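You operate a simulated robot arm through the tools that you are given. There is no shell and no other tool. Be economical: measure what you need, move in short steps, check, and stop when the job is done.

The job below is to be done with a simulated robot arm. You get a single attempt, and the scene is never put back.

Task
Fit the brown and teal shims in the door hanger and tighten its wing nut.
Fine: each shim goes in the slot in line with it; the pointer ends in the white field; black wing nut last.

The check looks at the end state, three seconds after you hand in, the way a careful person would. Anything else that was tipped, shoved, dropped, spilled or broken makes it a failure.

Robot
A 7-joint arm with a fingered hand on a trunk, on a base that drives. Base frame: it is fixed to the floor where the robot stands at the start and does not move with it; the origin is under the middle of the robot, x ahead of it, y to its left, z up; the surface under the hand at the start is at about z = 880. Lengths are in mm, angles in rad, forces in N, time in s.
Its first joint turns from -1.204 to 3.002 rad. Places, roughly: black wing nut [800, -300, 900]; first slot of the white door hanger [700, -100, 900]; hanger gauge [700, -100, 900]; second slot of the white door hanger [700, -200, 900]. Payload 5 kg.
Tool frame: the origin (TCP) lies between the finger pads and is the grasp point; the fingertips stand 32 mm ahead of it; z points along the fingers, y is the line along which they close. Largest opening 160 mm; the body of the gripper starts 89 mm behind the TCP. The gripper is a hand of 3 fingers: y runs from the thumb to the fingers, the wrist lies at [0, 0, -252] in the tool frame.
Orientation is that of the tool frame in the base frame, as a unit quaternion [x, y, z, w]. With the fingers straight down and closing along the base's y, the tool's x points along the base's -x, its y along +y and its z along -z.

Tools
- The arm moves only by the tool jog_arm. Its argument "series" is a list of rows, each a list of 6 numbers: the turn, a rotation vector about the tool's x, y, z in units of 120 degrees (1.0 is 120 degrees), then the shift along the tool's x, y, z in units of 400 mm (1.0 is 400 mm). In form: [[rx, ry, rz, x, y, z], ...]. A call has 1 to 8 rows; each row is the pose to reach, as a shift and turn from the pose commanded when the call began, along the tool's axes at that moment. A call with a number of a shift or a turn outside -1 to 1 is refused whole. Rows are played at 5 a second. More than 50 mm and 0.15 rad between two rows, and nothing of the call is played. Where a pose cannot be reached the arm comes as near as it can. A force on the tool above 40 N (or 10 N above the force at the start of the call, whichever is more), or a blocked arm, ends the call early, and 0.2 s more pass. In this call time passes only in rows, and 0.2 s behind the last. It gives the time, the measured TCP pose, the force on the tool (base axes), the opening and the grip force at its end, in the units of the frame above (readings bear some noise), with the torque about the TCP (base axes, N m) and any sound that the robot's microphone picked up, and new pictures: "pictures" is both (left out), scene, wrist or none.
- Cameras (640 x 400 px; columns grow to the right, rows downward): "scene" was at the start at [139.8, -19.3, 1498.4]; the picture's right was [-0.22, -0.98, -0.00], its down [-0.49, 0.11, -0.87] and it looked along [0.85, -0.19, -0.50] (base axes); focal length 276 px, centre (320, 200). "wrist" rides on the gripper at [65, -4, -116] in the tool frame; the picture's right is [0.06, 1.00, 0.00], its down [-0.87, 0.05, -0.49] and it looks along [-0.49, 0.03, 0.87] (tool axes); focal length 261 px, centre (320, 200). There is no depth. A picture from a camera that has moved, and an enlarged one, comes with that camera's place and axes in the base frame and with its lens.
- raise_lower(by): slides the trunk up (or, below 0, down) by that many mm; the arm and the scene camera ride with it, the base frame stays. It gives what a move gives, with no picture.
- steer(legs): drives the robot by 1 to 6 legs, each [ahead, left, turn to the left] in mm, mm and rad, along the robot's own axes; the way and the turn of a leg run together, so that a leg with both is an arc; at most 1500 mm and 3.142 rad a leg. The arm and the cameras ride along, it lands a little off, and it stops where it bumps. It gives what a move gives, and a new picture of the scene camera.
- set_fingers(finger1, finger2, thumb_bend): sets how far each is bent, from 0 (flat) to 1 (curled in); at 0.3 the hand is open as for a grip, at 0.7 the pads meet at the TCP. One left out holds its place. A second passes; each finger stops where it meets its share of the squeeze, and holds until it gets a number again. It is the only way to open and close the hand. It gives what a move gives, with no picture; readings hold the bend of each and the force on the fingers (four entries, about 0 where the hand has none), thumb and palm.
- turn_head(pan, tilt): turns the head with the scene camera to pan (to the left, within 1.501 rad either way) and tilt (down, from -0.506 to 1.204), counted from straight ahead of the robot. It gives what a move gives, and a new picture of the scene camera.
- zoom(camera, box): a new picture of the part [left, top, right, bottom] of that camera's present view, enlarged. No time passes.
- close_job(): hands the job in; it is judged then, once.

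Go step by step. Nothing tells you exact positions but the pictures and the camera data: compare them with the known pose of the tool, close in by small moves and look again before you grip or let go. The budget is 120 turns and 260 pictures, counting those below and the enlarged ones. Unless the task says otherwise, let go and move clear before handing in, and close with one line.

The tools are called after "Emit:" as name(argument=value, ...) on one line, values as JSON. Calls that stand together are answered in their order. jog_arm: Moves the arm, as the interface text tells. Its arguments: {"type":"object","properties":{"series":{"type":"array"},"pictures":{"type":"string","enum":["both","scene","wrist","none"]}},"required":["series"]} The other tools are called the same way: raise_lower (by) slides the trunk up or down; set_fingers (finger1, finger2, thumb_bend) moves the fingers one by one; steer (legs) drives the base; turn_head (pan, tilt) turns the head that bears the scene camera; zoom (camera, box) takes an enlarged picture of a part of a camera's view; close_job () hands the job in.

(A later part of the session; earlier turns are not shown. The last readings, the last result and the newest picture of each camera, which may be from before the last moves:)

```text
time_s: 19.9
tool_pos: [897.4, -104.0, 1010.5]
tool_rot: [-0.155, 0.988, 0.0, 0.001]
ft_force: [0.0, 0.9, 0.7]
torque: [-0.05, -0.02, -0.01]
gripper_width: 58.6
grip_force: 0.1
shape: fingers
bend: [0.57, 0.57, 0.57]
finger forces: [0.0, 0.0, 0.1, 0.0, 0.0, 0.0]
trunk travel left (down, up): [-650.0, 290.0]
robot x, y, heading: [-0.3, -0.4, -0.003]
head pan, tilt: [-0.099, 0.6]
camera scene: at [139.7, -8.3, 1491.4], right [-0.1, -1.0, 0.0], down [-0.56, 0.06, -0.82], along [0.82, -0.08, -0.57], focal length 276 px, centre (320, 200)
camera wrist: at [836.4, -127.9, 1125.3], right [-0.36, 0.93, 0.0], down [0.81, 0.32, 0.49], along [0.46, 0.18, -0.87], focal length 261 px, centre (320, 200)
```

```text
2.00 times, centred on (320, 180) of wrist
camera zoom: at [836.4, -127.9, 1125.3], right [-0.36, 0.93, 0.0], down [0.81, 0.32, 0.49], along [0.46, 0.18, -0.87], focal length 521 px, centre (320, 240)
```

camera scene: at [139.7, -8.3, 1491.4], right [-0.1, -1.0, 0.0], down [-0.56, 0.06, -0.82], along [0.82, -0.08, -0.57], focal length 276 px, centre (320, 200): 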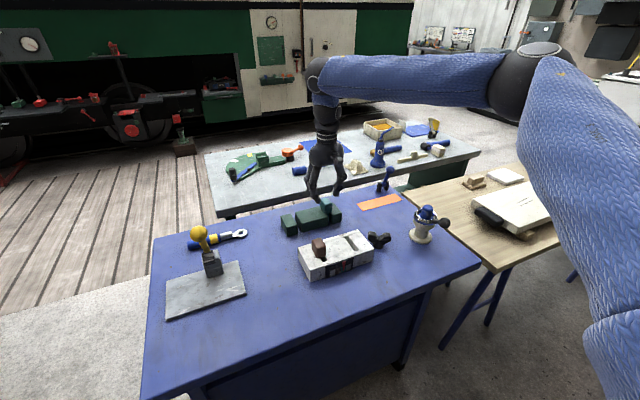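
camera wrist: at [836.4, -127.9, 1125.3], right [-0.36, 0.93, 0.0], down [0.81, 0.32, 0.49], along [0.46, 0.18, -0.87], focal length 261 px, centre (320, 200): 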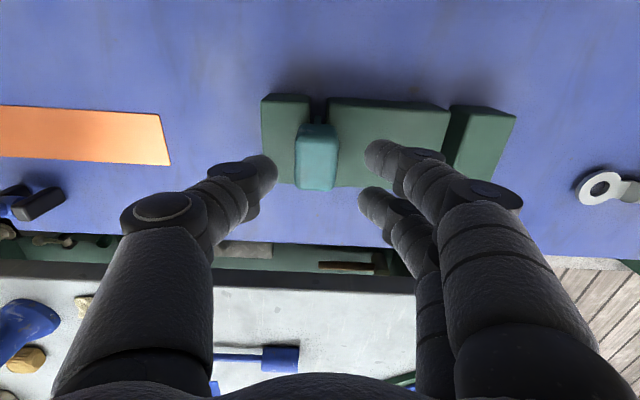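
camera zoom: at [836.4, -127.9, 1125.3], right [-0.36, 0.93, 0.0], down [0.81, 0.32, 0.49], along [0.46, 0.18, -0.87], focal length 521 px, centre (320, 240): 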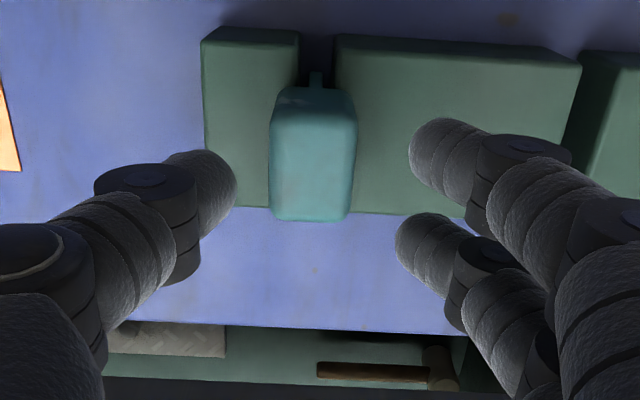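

Teal is nearly centred. I'll pre-close slightly and descend to the same relative grip height as before.

Emit:
set_fingers(finger1=0.6, finger2=0.6, thumb_bend=0.6)

Emit:
jog_arm(series=[[0, 0, 0, 0, -0.006, 0.05], [0, 0, 0, 0, -0.006, 0.08], [0, 0, 0, 0, -0.006, 0.1], [0, 0, 0, 0, -0.006, 0.1]], pictures="none")

Emit:
zoom(camera="wrist", box=[160, 80, 480, 280])

Emit:
zoom(camera="scene", box=[272, 180, 368, 240])

```text
time_s: 20.9
tool_pos: [897.3, -104.0, 1011.0]
tool_rot: [-0.155, 0.988, -0.001, 0.0]
ft_force: [-0.2, -0.3, 0.0]
torque: [0.01, 0.0, -0.01]
gripper_width: 48.0
grip_force: 0.0
shape: fingers
bend: [0.6, 0.6, 0.6]
finger forces: [0.0, 0.1, 0.1, 0.1, 0.0, 0.0]
trunk travel left (down, up): [-650.0, 290.0]
robot x, y, heading: [-1.0, -2.1, -0.001]
head pan, tilt: [-0.099, 0.6]
```

```text
time_s: 21.9
tool_pos: [897.6, -103.9, 972.3]
tool_rot: [-0.155, 0.988, 0.0, 0.0]
ft_force: [0.3, 0.3, -0.2]
torque: [0.0, -0.04, 0.01]
gripper_width: 48.2
grip_force: 0.0
shape: fingers
bend: [0.6, 0.6, 0.6]
finger forces: [0.0, 0.1, 0.0, 0.1, 0.0, 0.0]
trunk travel left (down, up): [-650.0, 290.0]
robot x, y, heading: [2.8, -3.5, 0.004]
head pan, tilt: [-0.099, 0.6]
```

```text
2.00 times, centred on (320, 180) of wrist
camera zoom: at [836.4, -128.1, 1086.9], right [-0.36, 0.93, 0.0], down [0.81, 0.32, 0.49], along [0.46, 0.18, -0.87], focal length 521 px, centre (320, 240)
```

zoom: 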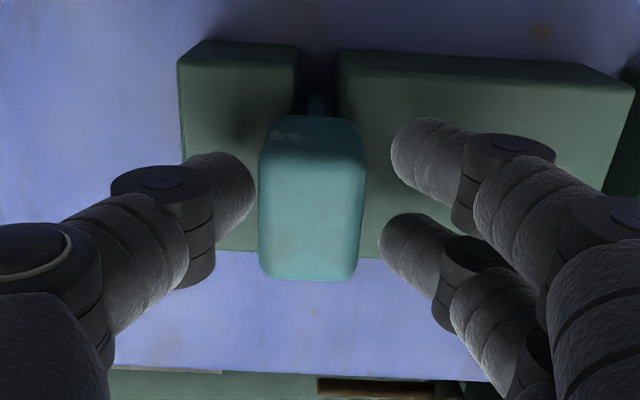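

```text
6.67 times, centred on (320, 210) of scene
camera zoom: at [139.1, -8.3, 1491.5], right [-0.1, -1.0, 0.0], down [-0.56, 0.06, -0.83], along [0.82, -0.08, -0.57], focal length 1844 px, centre (320, 133)
```

zoom: 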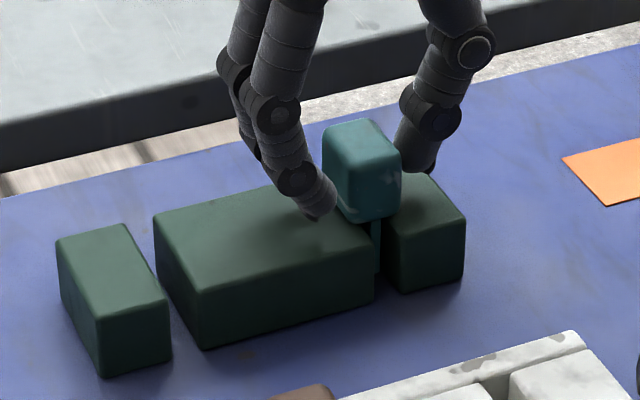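

Emit:
jog_arm(series=[[0, 0, 0, 0, -0.006, 0.009], [0, 0, 0, 0, -0.006, 0.018], [0, 0, 0, 0, -0.006, 0.018]], pictures="none")

Emit:
set_fingers(finger1=0.7, finger2=0.7, thumb_bend=0.7)

Emit:
jog_arm(series=[[0, 0, 0, 0, 0, -0.03], [0, 0, 0, 0, 0, -0.08], [0, 0, 0, 0, 0, -0.14], [0, 0, 0, 0, 0, -0.2], [0, 0, 0, 0, 0, -0.25], [0, 0, 0, 0, 0, -0.25]], pictures="wrist")

Emit:
zoom(camera="scene", box=[272, 150, 432, 250])

```text
time_s: 22.7
tool_pos: [898.4, -107.3, 964.4]
tool_rot: [-0.155, 0.988, 0.0, 0.002]
ft_force: [0.6, 0.1, 0.2]
torque: [-0.01, 0.04, 0.02]
gripper_width: 48.0
grip_force: 0.1
shape: fingers
bend: [0.6, 0.6, 0.6]
finger forces: [0.1, 0.0, 0.0, 0.0, 0.1, 0.1]
trunk travel left (down, up): [-650.0, 290.0]
robot x, y, heading: [-2.3, 1.0, 0.009]
head pan, tilt: [-0.099, 0.6]
```

```text
time_s: 23.7
tool_pos: [898.2, -107.4, 965.1]
tool_rot: [-0.155, 0.988, -0.001, -0.001]
ft_force: [-1.0, -0.5, 1.0]
torque: [-0.03, 0.02, 0.0]
gripper_width: 34.5
grip_force: 12.8
shape: fingers
bend: [0.64, 0.64, 0.66]
finger forces: [6.3, 6.3, 0.0, 0.0, 12.6, 0.0]
trunk travel left (down, up): [-650.0, 290.0]
robot x, y, heading: [2.1, 0.2, 0.003]
head pan, tilt: [-0.099, 0.6]
```

```text
time_s: 25.1
tool_pos: [898.9, -108.3, 1066.2]
tool_rot: [-0.155, 0.988, -0.001, 0.0]
ft_force: [0.1, -0.9, -1.5]
torque: [0.05, 0.05, -0.01]
gripper_width: 34.6
grip_force: 12.3
shape: fingers
bend: [0.64, 0.64, 0.66]
finger forces: [6.3, 6.3, 0.0, 0.0, 12.7, 0.0]
trunk travel left (down, up): [-650.0, 290.0]
robot x, y, heading: [0.7, 2.7, 0.002]
head pan, tilt: [-0.099, 0.6]
camera wrist: at [837.9, -131.7, 1180.3], right [-0.36, 0.93, 0.0], down [0.81, 0.32, 0.49], along [0.46, 0.18, -0.87], focal length 261 px, centre (320, 200)
```

wrist: 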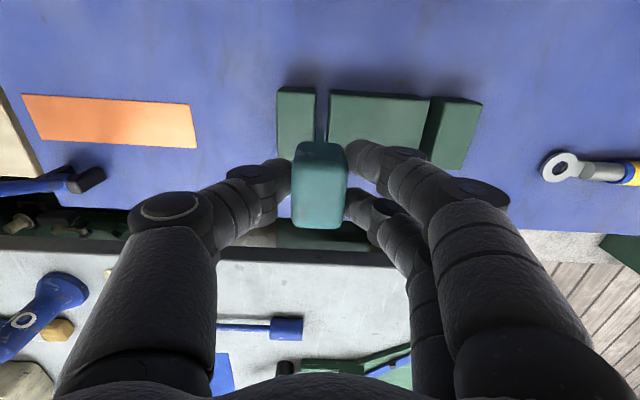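

```text
4.00 times, centred on (352, 200) of scene
camera zoom: at [140.0, -8.6, 1491.4], right [-0.1, -1.0, 0.0], down [-0.56, 0.06, -0.82], along [0.82, -0.08, -0.57], focal length 1106 px, centre (192, 200)
```

zoom: 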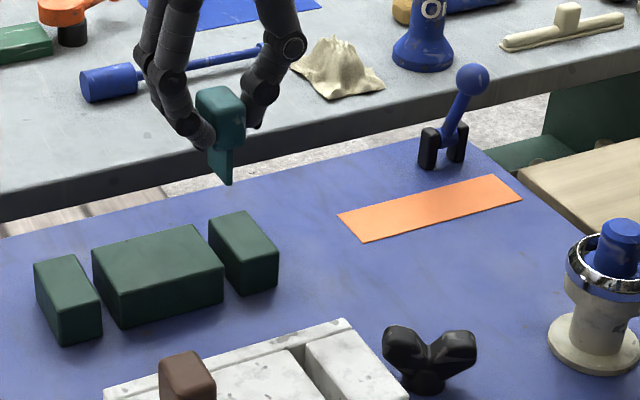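

Teal is held cleanly. I'll carry it over slot 2.

Emit:
jog_arm(series=[[0, 0, 0, 0.09, 0, 0], [0, 0, 0, 0.18, 0, 0], [0, 0, 0, 0.27, 0, 0], [0, 0, 0, 0.36, 0, 0], [0, 0, 0, 0.45, 0, 0], [0, 0, 0, 0.465, 0.005, 0], [0, 0, 0, 0.465, 0.005, 0]], pictures="none")

Emit:
zoom(camera="wrist", box=[160, 40, 480, 240])

Emit:
zoom(camera="scene", box=[290, 190, 418, 290])

```text
time_s: 26.7
tool_pos: [720.9, -164.0, 1067.0]
tool_rot: [-0.154, 0.988, 0.0, 0.0]
ft_force: [-0.7, -0.5, -1.0]
torque: [0.0, -0.01, -0.04]
gripper_width: 34.7
grip_force: 12.6
shape: fingers
bend: [0.64, 0.64, 0.66]
finger forces: [6.3, 6.3, 0.0, 0.1, 12.7, 0.0]
trunk travel left (down, up): [-650.0, 290.0]
robot x, y, heading: [-1.6, 2.2, -0.002]
head pan, tilt: [-0.099, 0.6]
```

```text
2.00 times, centred on (320, 140) of wrist
camera zoom: at [658.9, -187.0, 1182.5], right [-0.36, 0.93, 0.0], down [0.81, 0.32, 0.49], along [0.46, 0.18, -0.87], focal length 521 px, centre (320, 320)
```

zoom: 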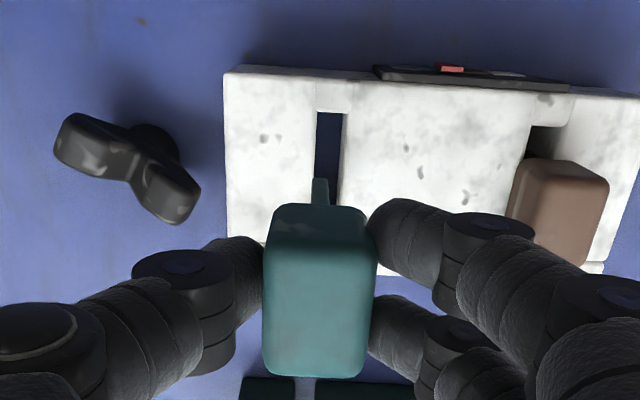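

```text
4.00 times, centred on (354, 240) of scene
camera zoom: at [138.9, -9.1, 1491.5], right [-0.1, -0.99, 0.0], down [-0.56, 0.06, -0.83], along [0.82, -0.08, -0.56], focal length 1106 px, centre (184, 40)
```

zoom: 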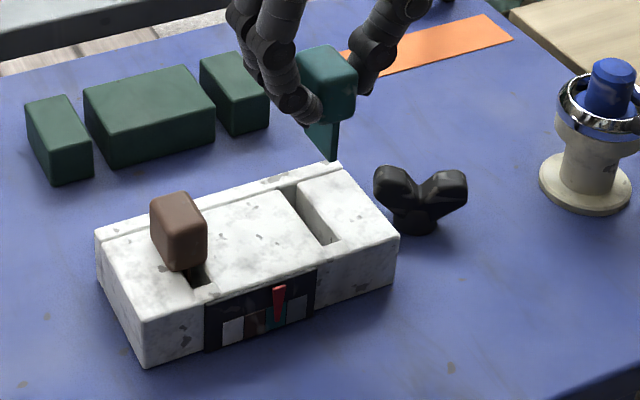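

Slot 2 is about 4.5 mm toward the finger side and I'm about 3 mm too far forward. I'll correct and lower to just above.

Emit:
jog_arm(series=[[0, 0, 0, -0.008, 0.011, 0.05], [0, 0, 0, -0.008, 0.011, 0.1], [0, 0, 0, -0.008, 0.011, 0.15], [0, 0, 0, -0.008, 0.011, 0.15]], pictures="none")

Emit:
zoom(camera="wrist", box=[160, 20, 480, 220])

Emit:
zoom(camera="scene", box=[300, 200, 396, 285])

```text
time_s: 27.7
tool_pos: [720.3, -158.3, 1003.7]
tool_rot: [-0.155, 0.988, 0.001, -0.001]
ft_force: [0.7, -0.6, -0.6]
torque: [0.02, 0.0, -0.02]
gripper_width: 34.6
grip_force: 12.4
shape: fingers
bend: [0.64, 0.64, 0.66]
finger forces: [6.3, 6.3, 0.1, 0.0, 12.6, 0.0]
trunk travel left (down, up): [-650.0, 290.0]
robot x, y, heading: [-2.9, -4.9, -0.002]
head pan, tilt: [-0.099, 0.6]
```

```text
2.00 times, centred on (320, 120) of wrist
camera zoom: at [658.9, -181.3, 1118.5], right [-0.36, 0.93, 0.0], down [0.81, 0.32, 0.49], along [0.46, 0.18, -0.87], focal length 521 px, centre (320, 360)
```

zoom: 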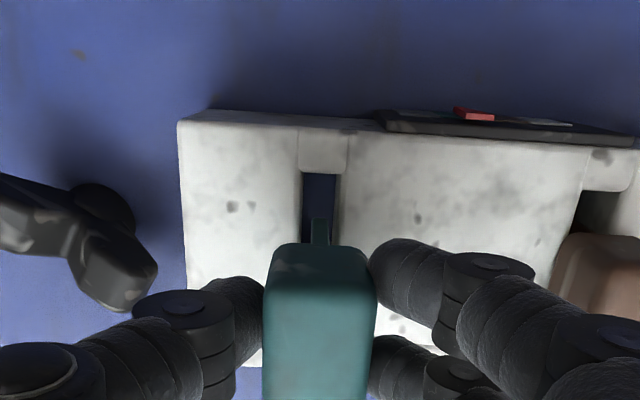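

```text
4.71 times, centred on (348, 242) of scene
camera zoom: at [138.8, -8.2, 1491.6], right [-0.1, -1.0, 0.0], down [-0.56, 0.06, -0.83], along [0.82, -0.08, -0.56], focal length 1301 px, centre (188, 0)
```

zoom: 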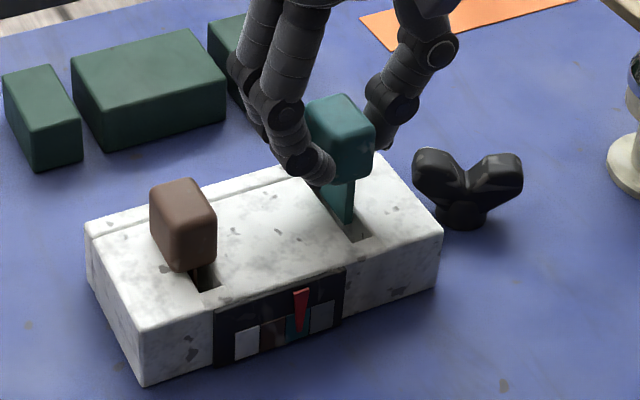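

Well centred. I'm lowering the teal shim.

Emit:
jog_arm(series=[[0, 0, 0, 0, 0, 0.025], [0, 0, 0, 0, 0, 0.05], [0, 0, 0, 0, 0, 0.07], [0, 0, 0, 0, 0, 0.085], [0, 0, 0, 0, 0, 0.085]], pictures="none")

Emit:
zoom(camera="wrist", box=[160, 20, 480, 220])

Emit:
zoom(camera="scene", box=[300, 200, 396, 285])

```text
time_s: 28.9
tool_pos: [721.0, -158.1, 972.1]
tool_rot: [-0.154, 0.988, 0.001, 0.002]
ft_force: [3.2, -1.0, 19.9]
torque: [-0.03, -0.09, 0.03]
gripper_width: 34.5
grip_force: 16.3
shape: fingers
bend: [0.66, 0.66, 0.67]
finger forces: [7.9, 7.8, 0.0, 0.1, 17.1, 0.1]
trunk travel left (down, up): [-650.0, 290.0]
robot x, y, heading: [0.6, -0.2, -0.001]
head pan, tilt: [-0.099, 0.6]
```

```text
2.00 times, centred on (320, 120) of wrist
camera zoom: at [659.6, -181.3, 1086.5], right [-0.36, 0.93, 0.0], down [0.81, 0.32, 0.49], along [0.46, 0.18, -0.87], focal length 521 px, centre (320, 360)
```

zoom: 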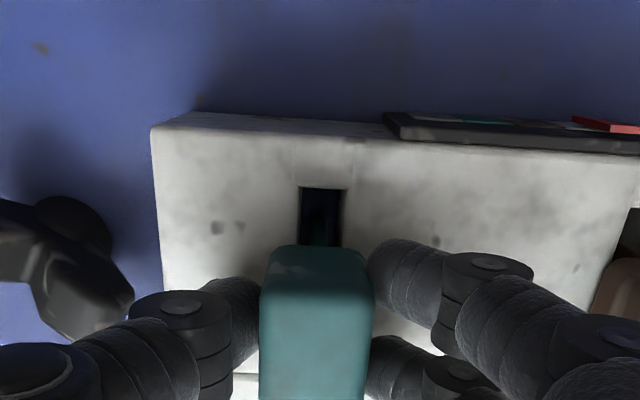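

```text
4.71 times, centred on (348, 242) of scene
camera zoom: at [138.0, -8.3, 1491.9], right [-0.1, -1.0, 0.0], down [-0.56, 0.06, -0.83], along [0.82, -0.08, -0.56], focal length 1301 px, centre (188, 0)
```

zoom: 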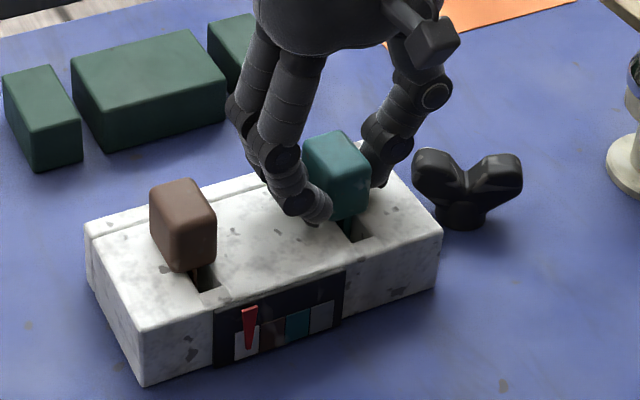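

The pointer is now in the white field and the teal shim has bottomed. I'm releasing and lifting clear.

Emit:
jog_arm(series=[[0, 0, 0, 0, 0, -0.005], [0, 0, 0, 0, 0, -0.005]], pictures="none")

Emit:
set_fingers(finger1=0.59, finger2=0.59, thumb_bend=0.59)

Emit:
jog_arm(series=[[0, 0, 0, 0, 0, -0.03], [0, 0, 0, 0, 0, -0.1], [0, 0, 0, 0, 0, -0.2], [0, 0, 0, 0, 0, -0.3], [0, 0, 0, 0, 0, -0.3]])

Emit:
zoom(camera="scene", box=[300, 200, 396, 285])

Emit:
zoom(camera="wrist", box=[160, 0, 480, 200])

```text
time_s: 29.5
tool_pos: [721.2, -158.0, 972.6]
tool_rot: [-0.155, 0.988, 0.0, 0.0]
ft_force: [1.6, -0.1, 15.4]
torque: [-0.1, -0.04, 0.01]
gripper_width: 34.3
grip_force: 15.6
shape: fingers
bend: [0.66, 0.66, 0.67]
finger forces: [7.7, 7.7, 0.0, 0.0, 16.4, 0.0]
trunk travel left (down, up): [-650.0, 290.0]
robot x, y, heading: [2.6, -3.4, 0.005]
head pan, tilt: [-0.099, 0.6]
```

```text
time_s: 30.5
tool_pos: [721.6, -158.4, 970.9]
tool_rot: [-0.155, 0.988, 0.0, 0.0]
ft_force: [-0.2, -0.9, 0.2]
torque: [0.01, -0.01, 0.04]
gripper_width: 50.7
grip_force: 0.0
shape: fingers
bend: [0.59, 0.59, 0.59]
finger forces: [0.0, 0.0, 0.0, 0.0, 0.1, 0.1]
trunk travel left (down, up): [-650.0, 290.0]
robot x, y, heading: [-0.6, -0.7, -0.001]
head pan, tilt: [-0.099, 0.6]
```

```text
time_s: 31.7
tool_pos: [724.1, -156.4, 1092.1]
tool_rot: [-0.155, 0.988, 0.0, -0.002]
ft_force: [0.6, 0.3, 0.6]
torque: [0.0, 0.05, 0.01]
gripper_width: 50.8
grip_force: 0.1
shape: fingers
bend: [0.59, 0.59, 0.59]
finger forces: [0.1, 0.0, 0.1, 0.1, 0.1, 0.0]
trunk travel left (down, up): [-650.0, 290.0]
robot x, y, heading: [0.5, -1.5, 0.001]
head pan, tilt: [-0.099, 0.6]
camera scene: at [140.5, -9.2, 1491.3], right [-0.1, -0.99, 0.0], down [-0.56, 0.06, -0.82], along [0.82, -0.08, -0.57], focal length 276 px, centre (320, 200)
camera wrist: at [663.0, -180.5, 1206.0], right [-0.36, 0.93, 0.0], down [0.81, 0.32, 0.49], along [0.46, 0.18, -0.87], focal length 261 px, centre (320, 200)
```

scene: 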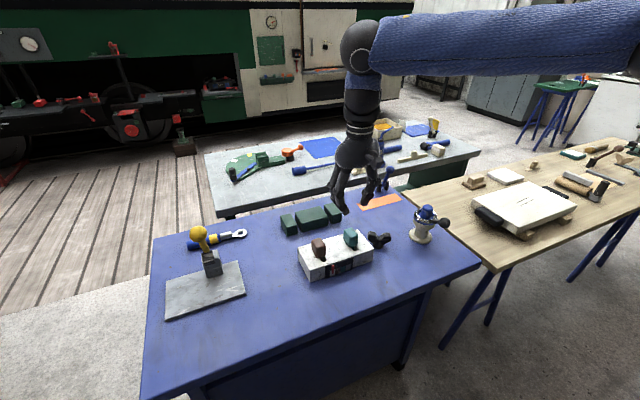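
wrist: 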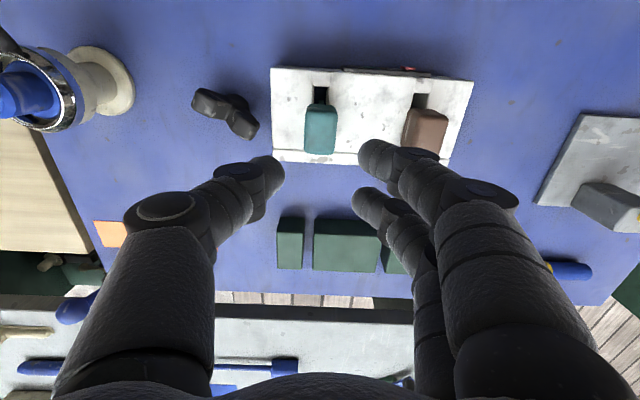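

```text
4.71 times, centred on (348, 242) of scene
camera zoom: at [140.5, -9.2, 1491.3], right [-0.1, -0.99, 0.0], down [-0.56, 0.06, -0.82], along [0.82, -0.08, -0.57], focal length 1301 px, centre (188, 0)
```

zoom: 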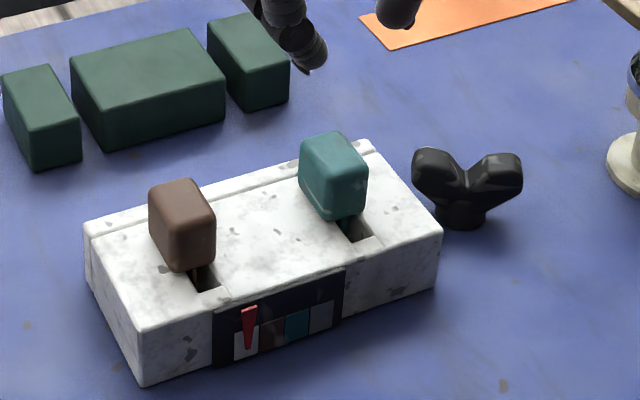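

```text
2.00 times, centred on (320, 100) of wrist
camera zoom: at [663.0, -180.5, 1206.0], right [-0.36, 0.93, 0.0], down [0.81, 0.32, 0.49], along [0.46, 0.18, -0.87], focal length 521 px, centre (320, 400)
```

zoom: 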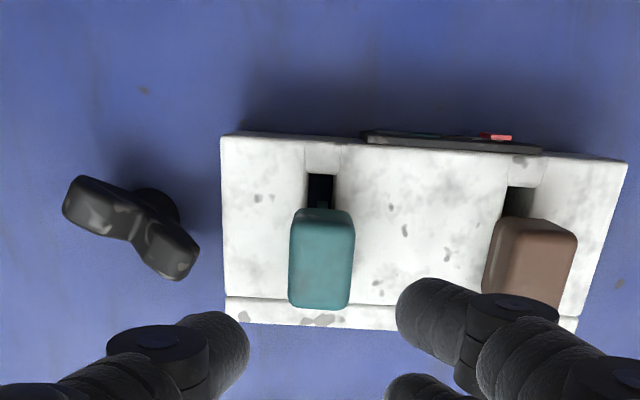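

Both shims are seated, released, and the pointer is in white. The wing nut axis is at about (747, -249), with its wings lying roughly along (0.28, 0.96). I'll go above it and turn the hand so it closes across the wings.

Emit:
jog_arm(series=[[0, 0, -0.067, 0, -0.04, 0], [0, 0, -0.134, 0, -0.08, 0], [0, 0, -0.2, 0, -0.12, 0], [0, 0, -0.267, 0.002, -0.16, 0.02], [0, 0, -0.334, 0.003, -0.2, 0.04], [0, 0, -0.4, 0.004, -0.237, 0.06], [0, 0, -0.468, 0.005, -0.237, 0.06], [0, 0, -0.468, 0.005, -0.237, 0.06]])

Emit:
zoom(camera="wrist", box=[160, 40, 480, 240])

Emit:
zoom(camera="scene", box=[340, 200, 436, 260])

```text
time_s: 33.5
tool_pos: [749.4, -247.3, 1070.4]
tool_rot: [-0.602, 0.799, 0.0, 0.0]
ft_force: [-0.3, -0.4, -0.3]
torque: [0.05, 0.0, 0.02]
gripper_width: 50.8
grip_force: 0.1
shape: fingers
bend: [0.59, 0.59, 0.59]
finger forces: [0.0, 0.1, 0.0, 0.0, 0.1, 0.0]
trunk travel left (down, up): [-650.0, 290.0]
robot x, y, heading: [-4.3, 2.3, 0.002]
head pan, tilt: [-0.099, 0.6]
camera scene: at [139.4, -9.0, 1491.4], right [-0.1, -0.99, 0.0], down [-0.56, 0.06, -0.82], along [0.82, -0.08, -0.57], focal length 276 px, centre (320, 200)
camera wrist: at [735.3, -310.9, 1184.7], right [-0.98, 0.22, 0.0], down [0.19, 0.85, 0.49], along [0.11, 0.48, -0.87], focal length 261 px, centre (320, 200)
```

scene: 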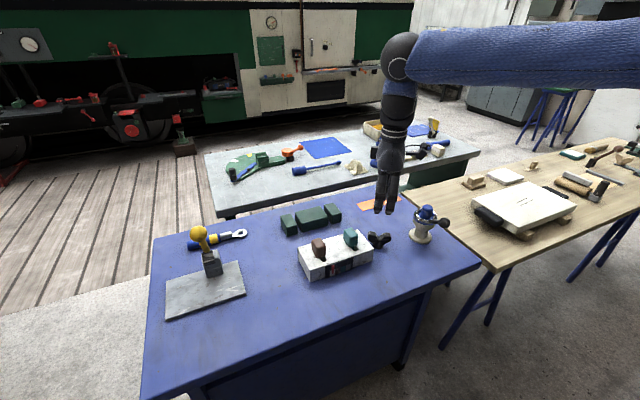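
wrist: 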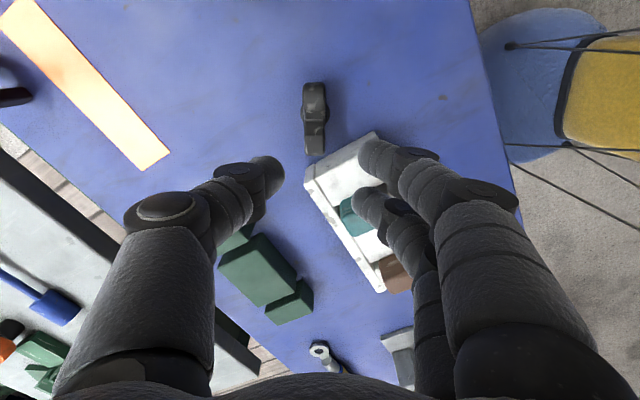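

```text
2.00 times, centred on (320, 140) of wrist
camera zoom: at [735.3, -310.9, 1184.7], right [-0.98, 0.22, 0.0], down [0.19, 0.85, 0.49], along [0.11, 0.48, -0.87], focal length 521 px, centre (320, 320)
```

zoom: 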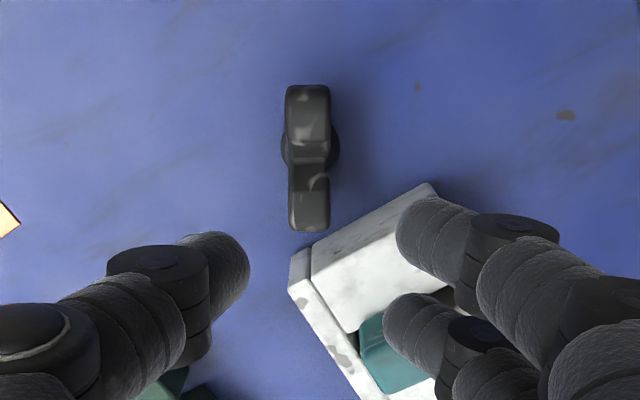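

```text
6.67 times, centred on (388, 230) of scene
camera zoom: at [139.4, -9.0, 1491.4], right [-0.1, -0.99, 0.0], down [-0.56, 0.06, -0.82], along [0.82, -0.08, -0.57], focal length 1844 px, centre (-133, 0)
```

zoom: 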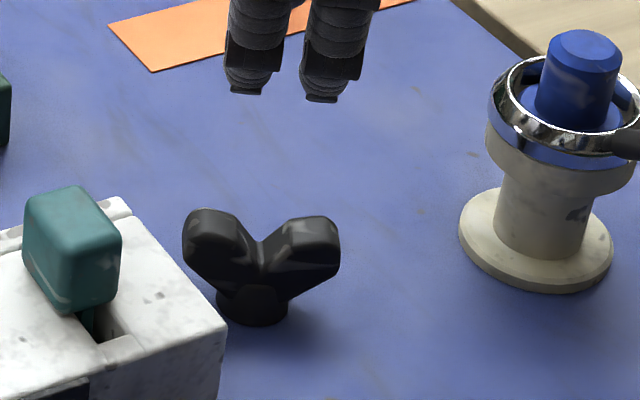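

The wing nut is about 66 mm long and 20 mm thick, and my hand is nearly aligned with it. I'll correct the offset and yaw, then descend partly; the fingertips must stay above the hanger top (z≈922).

Emit:
jog_arm(series=[[0, 0, -0.033, 0.0175, -0.014, 0.06], [0, 0, -0.033, 0.0175, -0.014, 0.12], [0, 0, -0.033, 0.0175, -0.014, 0.18], [0, 0, -0.033, 0.0175, -0.014, 0.2], [0, 0, -0.033, 0.0175, -0.014, 0.2]], pictures="none")

Emit:
zoom(camera="wrist", box=[160, 60, 480, 260])

Emit:
zoom(camera="scene", box=[340, 200, 436, 260])

```text
time_s: 34.7
tool_pos: [753.2, -256.1, 987.0]
tool_rot: [-0.629, 0.777, 0.0, 0.0]
ft_force: [-0.2, 0.8, -0.9]
torque: [-0.03, -0.01, 0.01]
gripper_width: 50.6
grip_force: 0.1
shape: fingers
bend: [0.59, 0.59, 0.59]
finger forces: [0.1, 0.0, 0.1, 0.1, 0.0, 0.0]
trunk travel left (down, up): [-650.0, 290.0]
robot x, y, heading: [1.1, -0.2, 0.003]
head pan, tilt: [-0.099, 0.6]
```

```text
2.00 times, centred on (320, 160) of wrist
camera zoom: at [743.1, -320.4, 1102.0], right [-0.99, 0.15, 0.0], down [0.13, 0.86, 0.49], along [0.07, 0.49, -0.87], focal length 521 px, centre (320, 280)
```

zoom: 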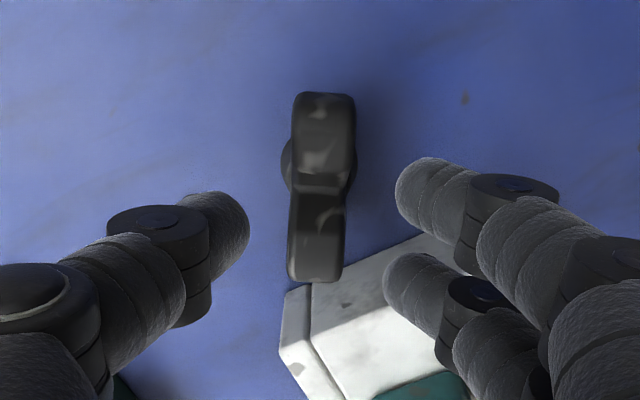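

```text
6.67 times, centred on (388, 230) of scene
camera zoom: at [139.6, -8.7, 1491.4], right [-0.1, -1.0, 0.0], down [-0.56, 0.06, -0.82], along [0.82, -0.08, -0.57], focal length 1844 px, centre (-133, 0)
```

zoom: 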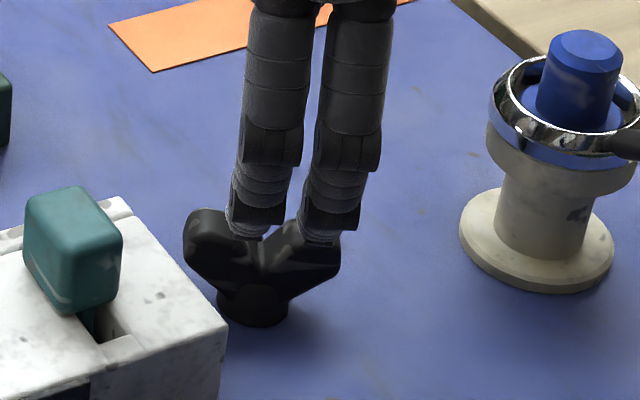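

Nearly centred; I'll shift 3.5 mm and lower to the grip height, then close.

Emit:
jog_arm(series=[[0, 0, 0, 0.009, 0, 0.02], [0, 0, 0, 0.009, 0, 0.043], [0, 0, 0, 0.009, 0, 0.043]], pictures="none")

Emit:
set_fingers(finger1=0.75, finger2=0.75, thumb_bend=0.75)

Emit:
zoom(camera="wrist", box=[160, 60, 480, 260])

Emit:
zoom(camera="scene", box=[340, 200, 436, 260])

```text
time_s: 35.5
tool_pos: [752.6, -259.8, 971.1]
tool_rot: [-0.628, 0.778, 0.0, 0.0]
ft_force: [0.8, -1.0, 0.2]
torque: [-0.01, -0.04, -0.02]
gripper_width: 50.5
grip_force: 0.1
shape: fingers
bend: [0.59, 0.59, 0.59]
finger forces: [0.1, 0.0, 0.0, 0.1, 0.0, 0.0]
trunk travel left (down, up): [-650.0, 290.0]
robot x, y, heading: [-2.1, -1.9, 0.001]
head pan, tilt: [-0.099, 0.6]
```

```text
time_s: 36.5
tool_pos: [753.0, -259.0, 970.0]
tool_rot: [-0.629, 0.778, 0.0, 0.0]
ft_force: [-1.1, -0.4, 0.2]
torque: [-0.02, -0.01, 0.01]
gripper_width: 4.0
grip_force: 0.0
shape: fingers
bend: [0.74, 0.74, 0.73]
finger forces: [0.0, 0.0, 0.0, 0.0, 0.0, 0.1]
trunk travel left (down, up): [-650.0, 290.0]
robot x, y, heading: [3.1, 3.0, 0.004]
head pan, tilt: [-0.099, 0.6]
```

```text
2.00 times, centred on (320, 160) of wrist
camera zoom: at [742.4, -324.0, 1085.6], right [-0.99, 0.15, 0.0], down [0.13, 0.86, 0.49], along [0.07, 0.49, -0.87], focal length 521 px, centre (320, 280)
```

zoom: 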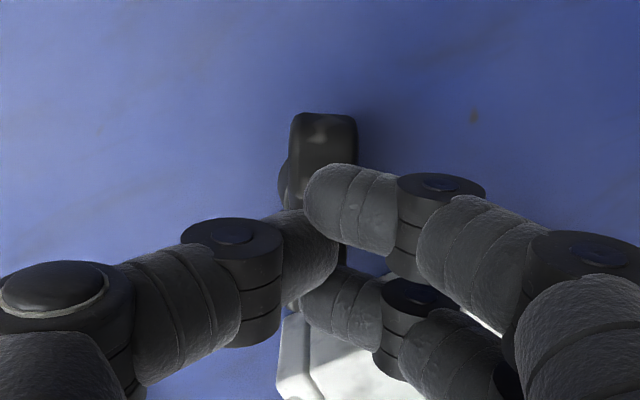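

```text
6.67 times, centred on (388, 230) of scene
camera zoom: at [139.4, -8.6, 1491.5], right [-0.1, -1.0, 0.0], down [-0.56, 0.06, -0.82], along [0.82, -0.08, -0.57], focal length 1844 px, centre (-133, 0)
```

zoom: 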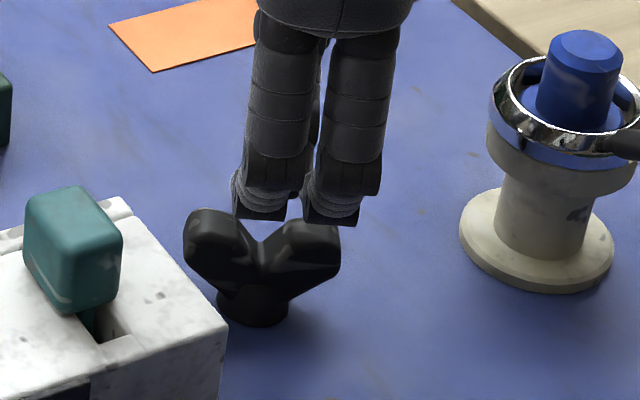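

The fingers closed just above the wings, so I need to go lower, and I'm also about 5 mm too far toward the camera side. I'll raise, re-centre, pre-shape the fingers and descend again.

Emit:
jog_arm(series=[[0, 0, 0, 0, 0, -0.03], [0, 0, 0, -0.013, 0.003, -0.05], [0, 0, 0, -0.013, 0.003, -0.05]], pictures="none")

Emit:
set_fingers(finger1=0.63, finger2=0.63, thumb_bend=0.63)

Emit:
zoom(camera="wrist", box=[160, 60, 480, 260])

Emit:
zoom(camera="scene", box=[340, 200, 436, 260])

```text
time_s: 37.3
tool_pos: [753.6, -256.1, 991.1]
tool_rot: [-0.629, 0.777, 0.0, 0.0]
ft_force: [-0.6, 0.5, -0.9]
torque: [0.02, -0.01, 0.01]
gripper_width: 4.0
grip_force: 0.1
shape: fingers
bend: [0.74, 0.74, 0.73]
finger forces: [0.0, 0.0, 0.1, 0.0, 0.0, 0.0]
trunk travel left (down, up): [-650.0, 290.0]
robot x, y, heading: [-4.9, 2.6, -0.003]
head pan, tilt: [-0.099, 0.6]
```

```text
time_s: 38.3
tool_pos: [752.9, -255.9, 990.5]
tool_rot: [-0.629, 0.777, 0.001, -0.001]
ft_force: [-0.4, 0.3, 0.0]
torque: [-0.03, 0.0, 0.02]
gripper_width: 35.3
grip_force: 0.0
shape: fingers
bend: [0.63, 0.63, 0.63]
finger forces: [0.0, 0.0, 0.0, 0.0, 0.0, 0.0]
trunk travel left (down, up): [-650.0, 290.0]
robot x, y, heading: [1.5, 1.2, 0.0]
head pan, tilt: [-0.099, 0.6]
```

```text
2.00 times, centred on (320, 160) of wrist
camera zoom: at [742.7, -319.9, 1104.9], right [-0.99, 0.15, 0.0], down [0.13, 0.86, 0.49], along [0.07, 0.49, -0.87], focal length 521 px, centre (320, 280)
```

zoom: 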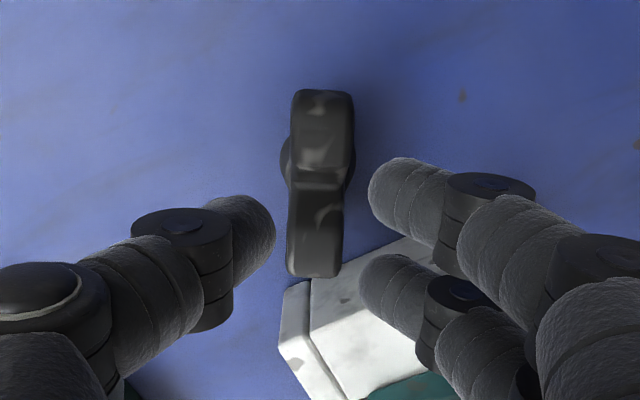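

```text
6.67 times, centred on (388, 230) of scene
camera zoom: at [139.4, -8.5, 1491.5], right [-0.1, -1.0, 0.0], down [-0.56, 0.06, -0.82], along [0.82, -0.08, -0.57], focal length 1844 px, centre (-133, 0)
```

zoom: 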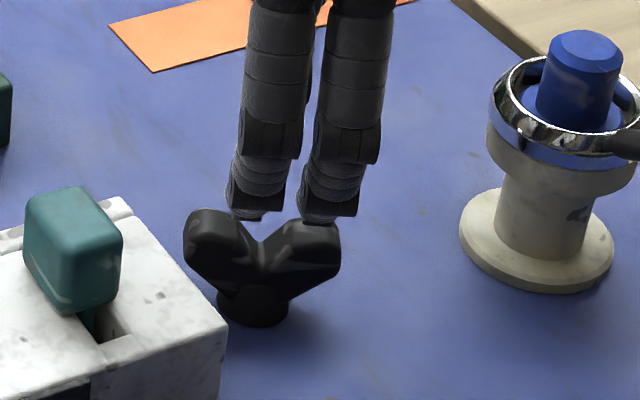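

The nut axis is now exactly under the TCP. I'll descend to about z=962 and close.

Emit:
jog_arm(series=[[0, 0, 0, 0, 0, 0.03], [0, 0, 0, 0, 0, 0.055], [0, 0, 0, 0, 0, 0.07], [0, 0, 0, 0, 0, 0.07]], pictures="none")

Emit:
zoom(camera="wrist", box=[160, 60, 480, 260])

Emit:
zoom(camera="scene", box=[340, 200, 436, 260])

```text
time_s: 39.3
tool_pos: [753.1, -254.4, 962.9]
tool_rot: [-0.629, 0.777, 0.0, 0.0]
ft_force: [-0.7, -1.0, -0.6]
torque: [0.01, 0.0, -0.02]
gripper_width: 35.5
grip_force: 0.1
shape: fingers
bend: [0.63, 0.63, 0.63]
finger forces: [0.1, 0.0, 0.1, 0.0, 0.0, 0.0]
trunk travel left (down, up): [-650.0, 290.0]
robot x, y, heading: [3.2, -3.5, -0.001]
head pan, tilt: [-0.099, 0.6]
```

```text
2.00 times, centred on (320, 160) of wrist
camera zoom: at [742.8, -319.4, 1077.7], right [-0.99, 0.15, 0.0], down [0.13, 0.86, 0.49], along [0.07, 0.49, -0.87], focal length 521 px, centre (320, 280)
```

zoom: 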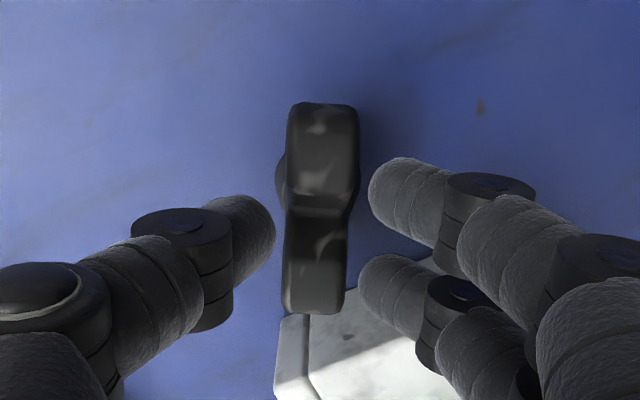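

```text
6.67 times, centred on (388, 230) of scene
camera zoom: at [139.2, -8.4, 1491.5], right [-0.1, -1.0, 0.0], down [-0.56, 0.06, -0.82], along [0.82, -0.08, -0.57], focal length 1844 px, centre (-133, 0)
```

zoom: 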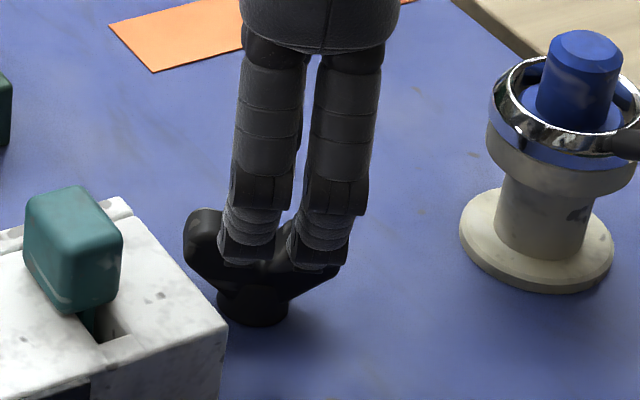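

Emit:
set_fingers(finger1=0.75, finger2=0.75, thumb_bend=0.75)

Emit:
zoom(camera="wrist", box=[160, 60, 480, 260])

Emit:
zoom(camera="scene", box=[340, 200, 436, 260])

```text
time_s: 40.3
tool_pos: [753.5, -254.3, 962.8]
tool_rot: [-0.628, 0.778, 0.0, 0.0]
ft_force: [-4.2, 2.0, -2.5]
torque: [0.03, 0.11, -0.02]
gripper_width: 12.7
grip_force: 10.6
shape: fingers
bend: [0.71, 0.71, 0.71]
finger forces: [6.5, 6.5, 0.0, 0.0, 8.3, 0.1]
trunk travel left (down, up): [-650.0, 290.0]
robot x, y, heading: [-0.9, -5.0, 0.0]
head pan, tilt: [-0.099, 0.6]
```

```text
2.00 times, centred on (320, 160) of wrist
camera zoom: at [742.7, -319.4, 1077.4], right [-0.99, 0.15, 0.0], down [0.13, 0.86, 0.49], along [0.07, 0.49, -0.87], focal length 521 px, centre (320, 280)
```

zoom: 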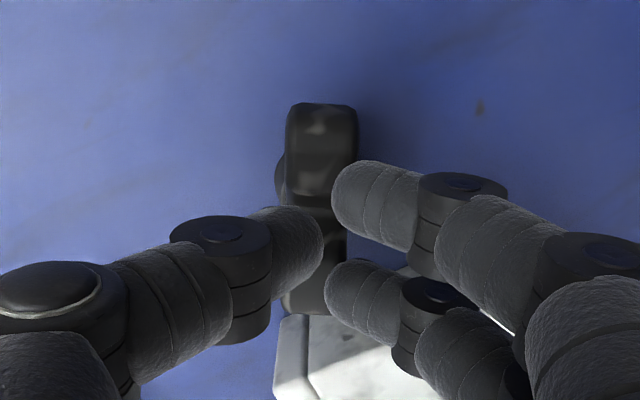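

```text
6.67 times, centred on (388, 230) of scene
camera zoom: at [139.2, -8.4, 1491.4], right [-0.1, -1.0, 0.0], down [-0.56, 0.06, -0.82], along [0.82, -0.08, -0.57], focal length 1844 px, centre (-133, 0)
```

zoom: 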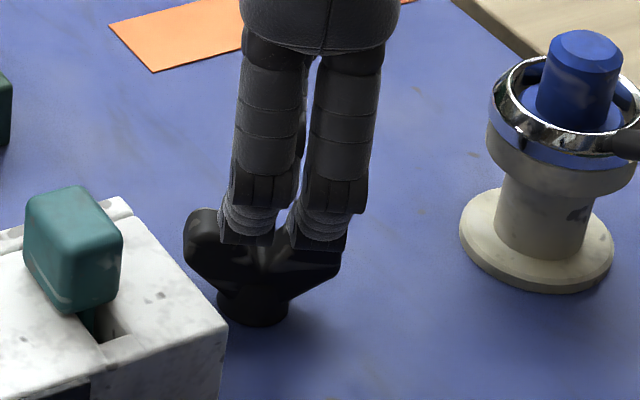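

Gripped. I'll turn clockwise (from above) in small steps, watching torque and sound.

Emit:
jog_arm(series=[[0, 0, 0.04, 0, 0, 0], [0, 0, 0.08, 0, 0, 0], [0, 0, 0.12, 0, 0, 0], [0, 0, 0.16, 0, 0, 0], [0, 0, 0.16, 0, 0, 0]], pictures="none")

Emit:
zoom(camera="scene", box=[300, 200, 428, 280])

Emit:
zoom(camera="wrist", box=[160, 60, 480, 260])

```text
time_s: 41.5
tool_pos: [752.2, -253.7, 963.5]
tool_rot: [-0.491, 0.871, 0.0, 0.0]
ft_force: [-4.3, 3.1, -4.4]
torque: [0.08, 0.11, 0.07]
gripper_width: 13.0
grip_force: 10.0
shape: fingers
bend: [0.71, 0.71, 0.71]
finger forces: [6.4, 6.3, 0.0, 0.0, 7.6, 0.1]
trunk travel left (down, up): [-650.0, 290.0]
robot x, y, heading: [-2.6, -2.0, -0.002]
head pan, tilt: [-0.099, 0.6]
```

```text
5.00 times, centred on (364, 240) of scene
camera zoom: at [139.3, -8.5, 1491.4], right [-0.1, -1.0, 0.0], down [-0.56, 0.06, -0.82], along [0.82, -0.08, -0.57], focal length 1383 px, centre (100, 0)
```

zoom: 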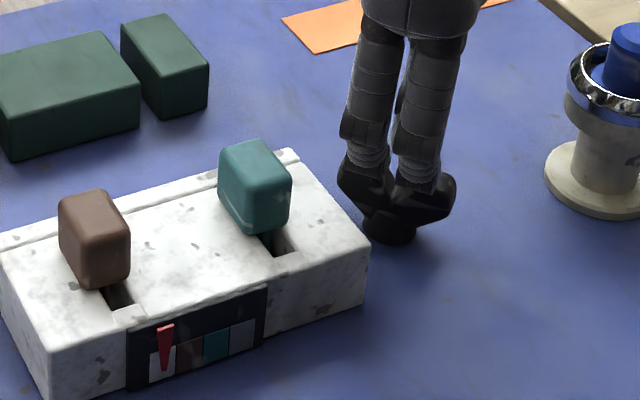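

```text
2.00 times, centred on (320, 160) of wrist
camera zoom: at [721.6, -312.1, 1077.5], right [-0.88, 0.47, 0.0], down [0.41, 0.77, 0.49], along [0.23, 0.43, -0.87], focal length 521 px, centre (320, 280)
```

zoom: 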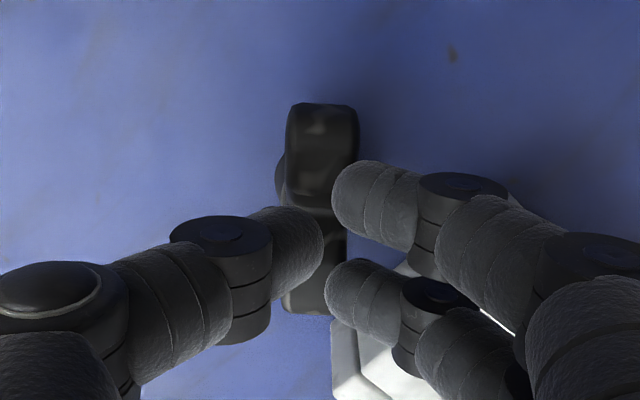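

The nut turns with the hand. Continuing clockwise.

Emit:
jog_arm(series=[[0, 0, 0.05, 0, 0, 0], [0, 0, 0.1, 0, 0, 0], [0, 0, 0.15, 0, 0, 0], [0, 0, 0.2, 0, 0, 0], [0, 0, 0.25, 0, 0, 0], [0, 0, 0.3, 0, 0, 0], [0, 0, 0.3, 0, 0, 0]], pictures="none")

Emit:
zoom(camera="scene", box=[300, 200, 428, 280])

Emit:
zoom(camera="wrist", box=[160, 60, 480, 260])

```text
time_s: 43.1
tool_pos: [752.1, -252.8, 963.0]
tool_rot: [-0.197, 0.98, 0.0, 0.001]
ft_force: [-6.1, 3.7, -4.1]
torque: [0.12, 0.14, 0.04]
gripper_width: 12.8
grip_force: 10.4
shape: fingers
bend: [0.71, 0.71, 0.71]
finger forces: [6.8, 6.5, 0.0, 0.0, 7.4, 0.0]
trunk travel left (down, up): [-650.0, 290.0]
robot x, y, heading: [-5.3, -1.1, 0.0]
head pan, tilt: [-0.099, 0.6]
```

```text
5.00 times, centred on (364, 240) of scene
camera zoom: at [139.1, -8.3, 1491.5], right [-0.1, -1.0, 0.0], down [-0.56, 0.06, -0.82], along [0.82, -0.08, -0.57], focal length 1383 px, centre (100, 0)
```

zoom: 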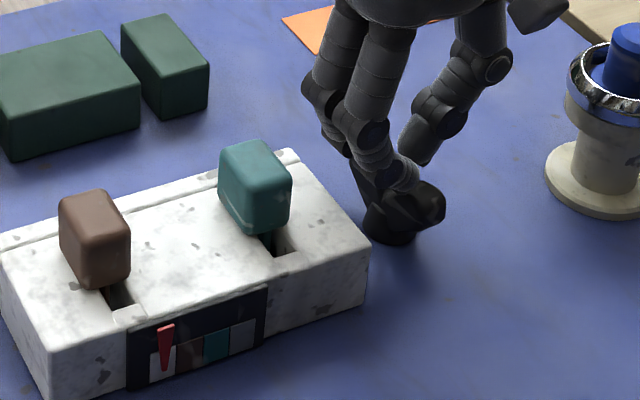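

```text
2.00 times, centred on (320, 160) of wrist
camera zoom: at [693.3, -282.1, 1078.0], right [-0.44, 0.9, 0.0], down [0.78, 0.38, 0.49], along [0.44, 0.22, -0.87], focal length 521 px, centre (320, 280)
```

zoom: 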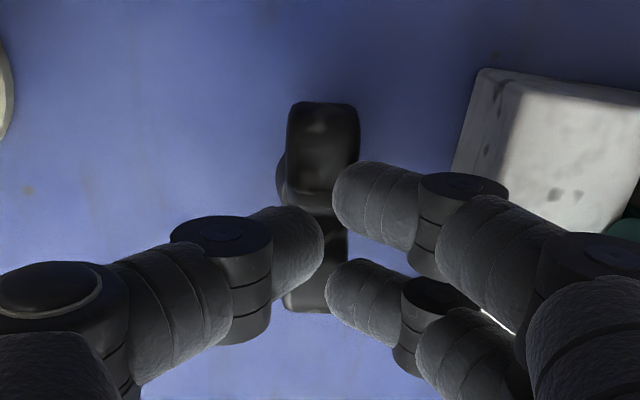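

Emit:
jog_arm(series=[[0, 0, 0.06, 0, 0, 0], [0, 0, 0.12, 0, 0, 0], [0, 0, 0.18, 0, 0, 0], [0, 0, 0.24, 0, 0, 0], [0, 0, 0.3, 0, 0, 0], [0, 0, 0.36, 0, 0, 0], [0, 0, 0.42, 0, 0, 0], [0, 0, 0.42, 0, 0, 0]], pictures="scene")

Emit:
zoom(camera="scene", box=[300, 200, 428, 280])

Emit:
zoom(camera="wrist", box=[160, 60, 480, 260])

```text
time_s: 44.9
tool_pos: [754.1, -256.3, 963.5]
tool_rot: [0.241, 0.971, 0.001, 0.002]
ft_force: [21.5, -16.5, 15.5]
torque: [-0.43, -0.93, 0.68]
gripper_width: 7.9
grip_force: 23.0
shape: fingers
bend: [0.75, 0.73, 0.69]
finger forces: [0.0, 17.4, 0.0, 0.0, 28.5, 0.0]
trunk travel left (down, up): [-650.0, 290.0]
robot x, y, heading: [0.3, -0.4, -0.001]
head pan, tilt: [-0.099, 0.6]
camera scene: at [140.3, -9.8, 1491.6], right [-0.1, -0.99, 0.0], down [-0.56, 0.06, -0.82], along [0.82, -0.08, -0.57], focal length 276 px, centre (320, 200)
```

scene: 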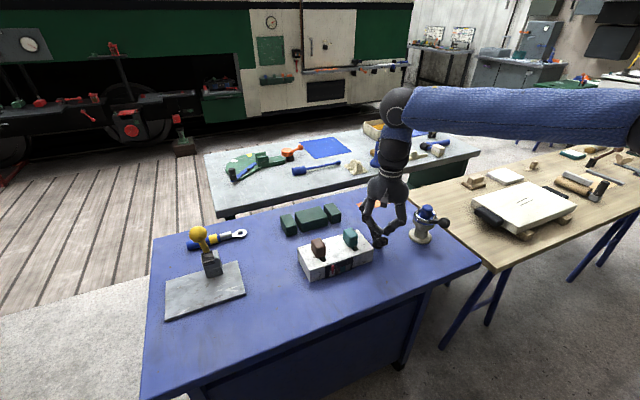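

```text
5.00 times, centred on (364, 240) of scene
camera zoom: at [140.3, -9.8, 1491.6], right [-0.1, -0.99, 0.0], down [-0.56, 0.06, -0.82], along [0.82, -0.08, -0.57], focal length 1383 px, centre (100, 0)
```

zoom: 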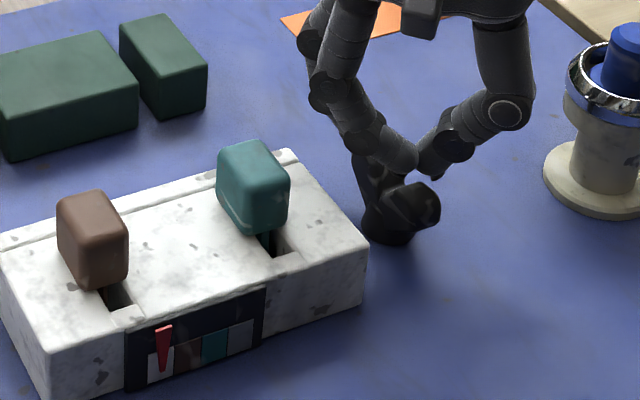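

```text
2.00 times, centred on (320, 160) of wrist
camera zoom: at [694.2, -229.6, 1078.1], right [0.41, 0.91, 0.0], down [0.79, -0.36, 0.49], along [0.45, -0.2, -0.87], focal length 521 px, centre (320, 280)
```

zoom: 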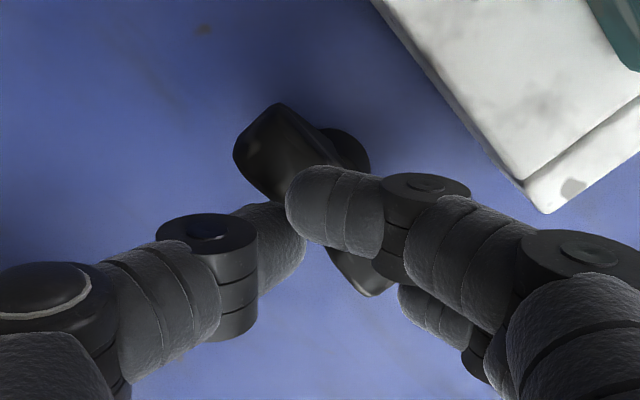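

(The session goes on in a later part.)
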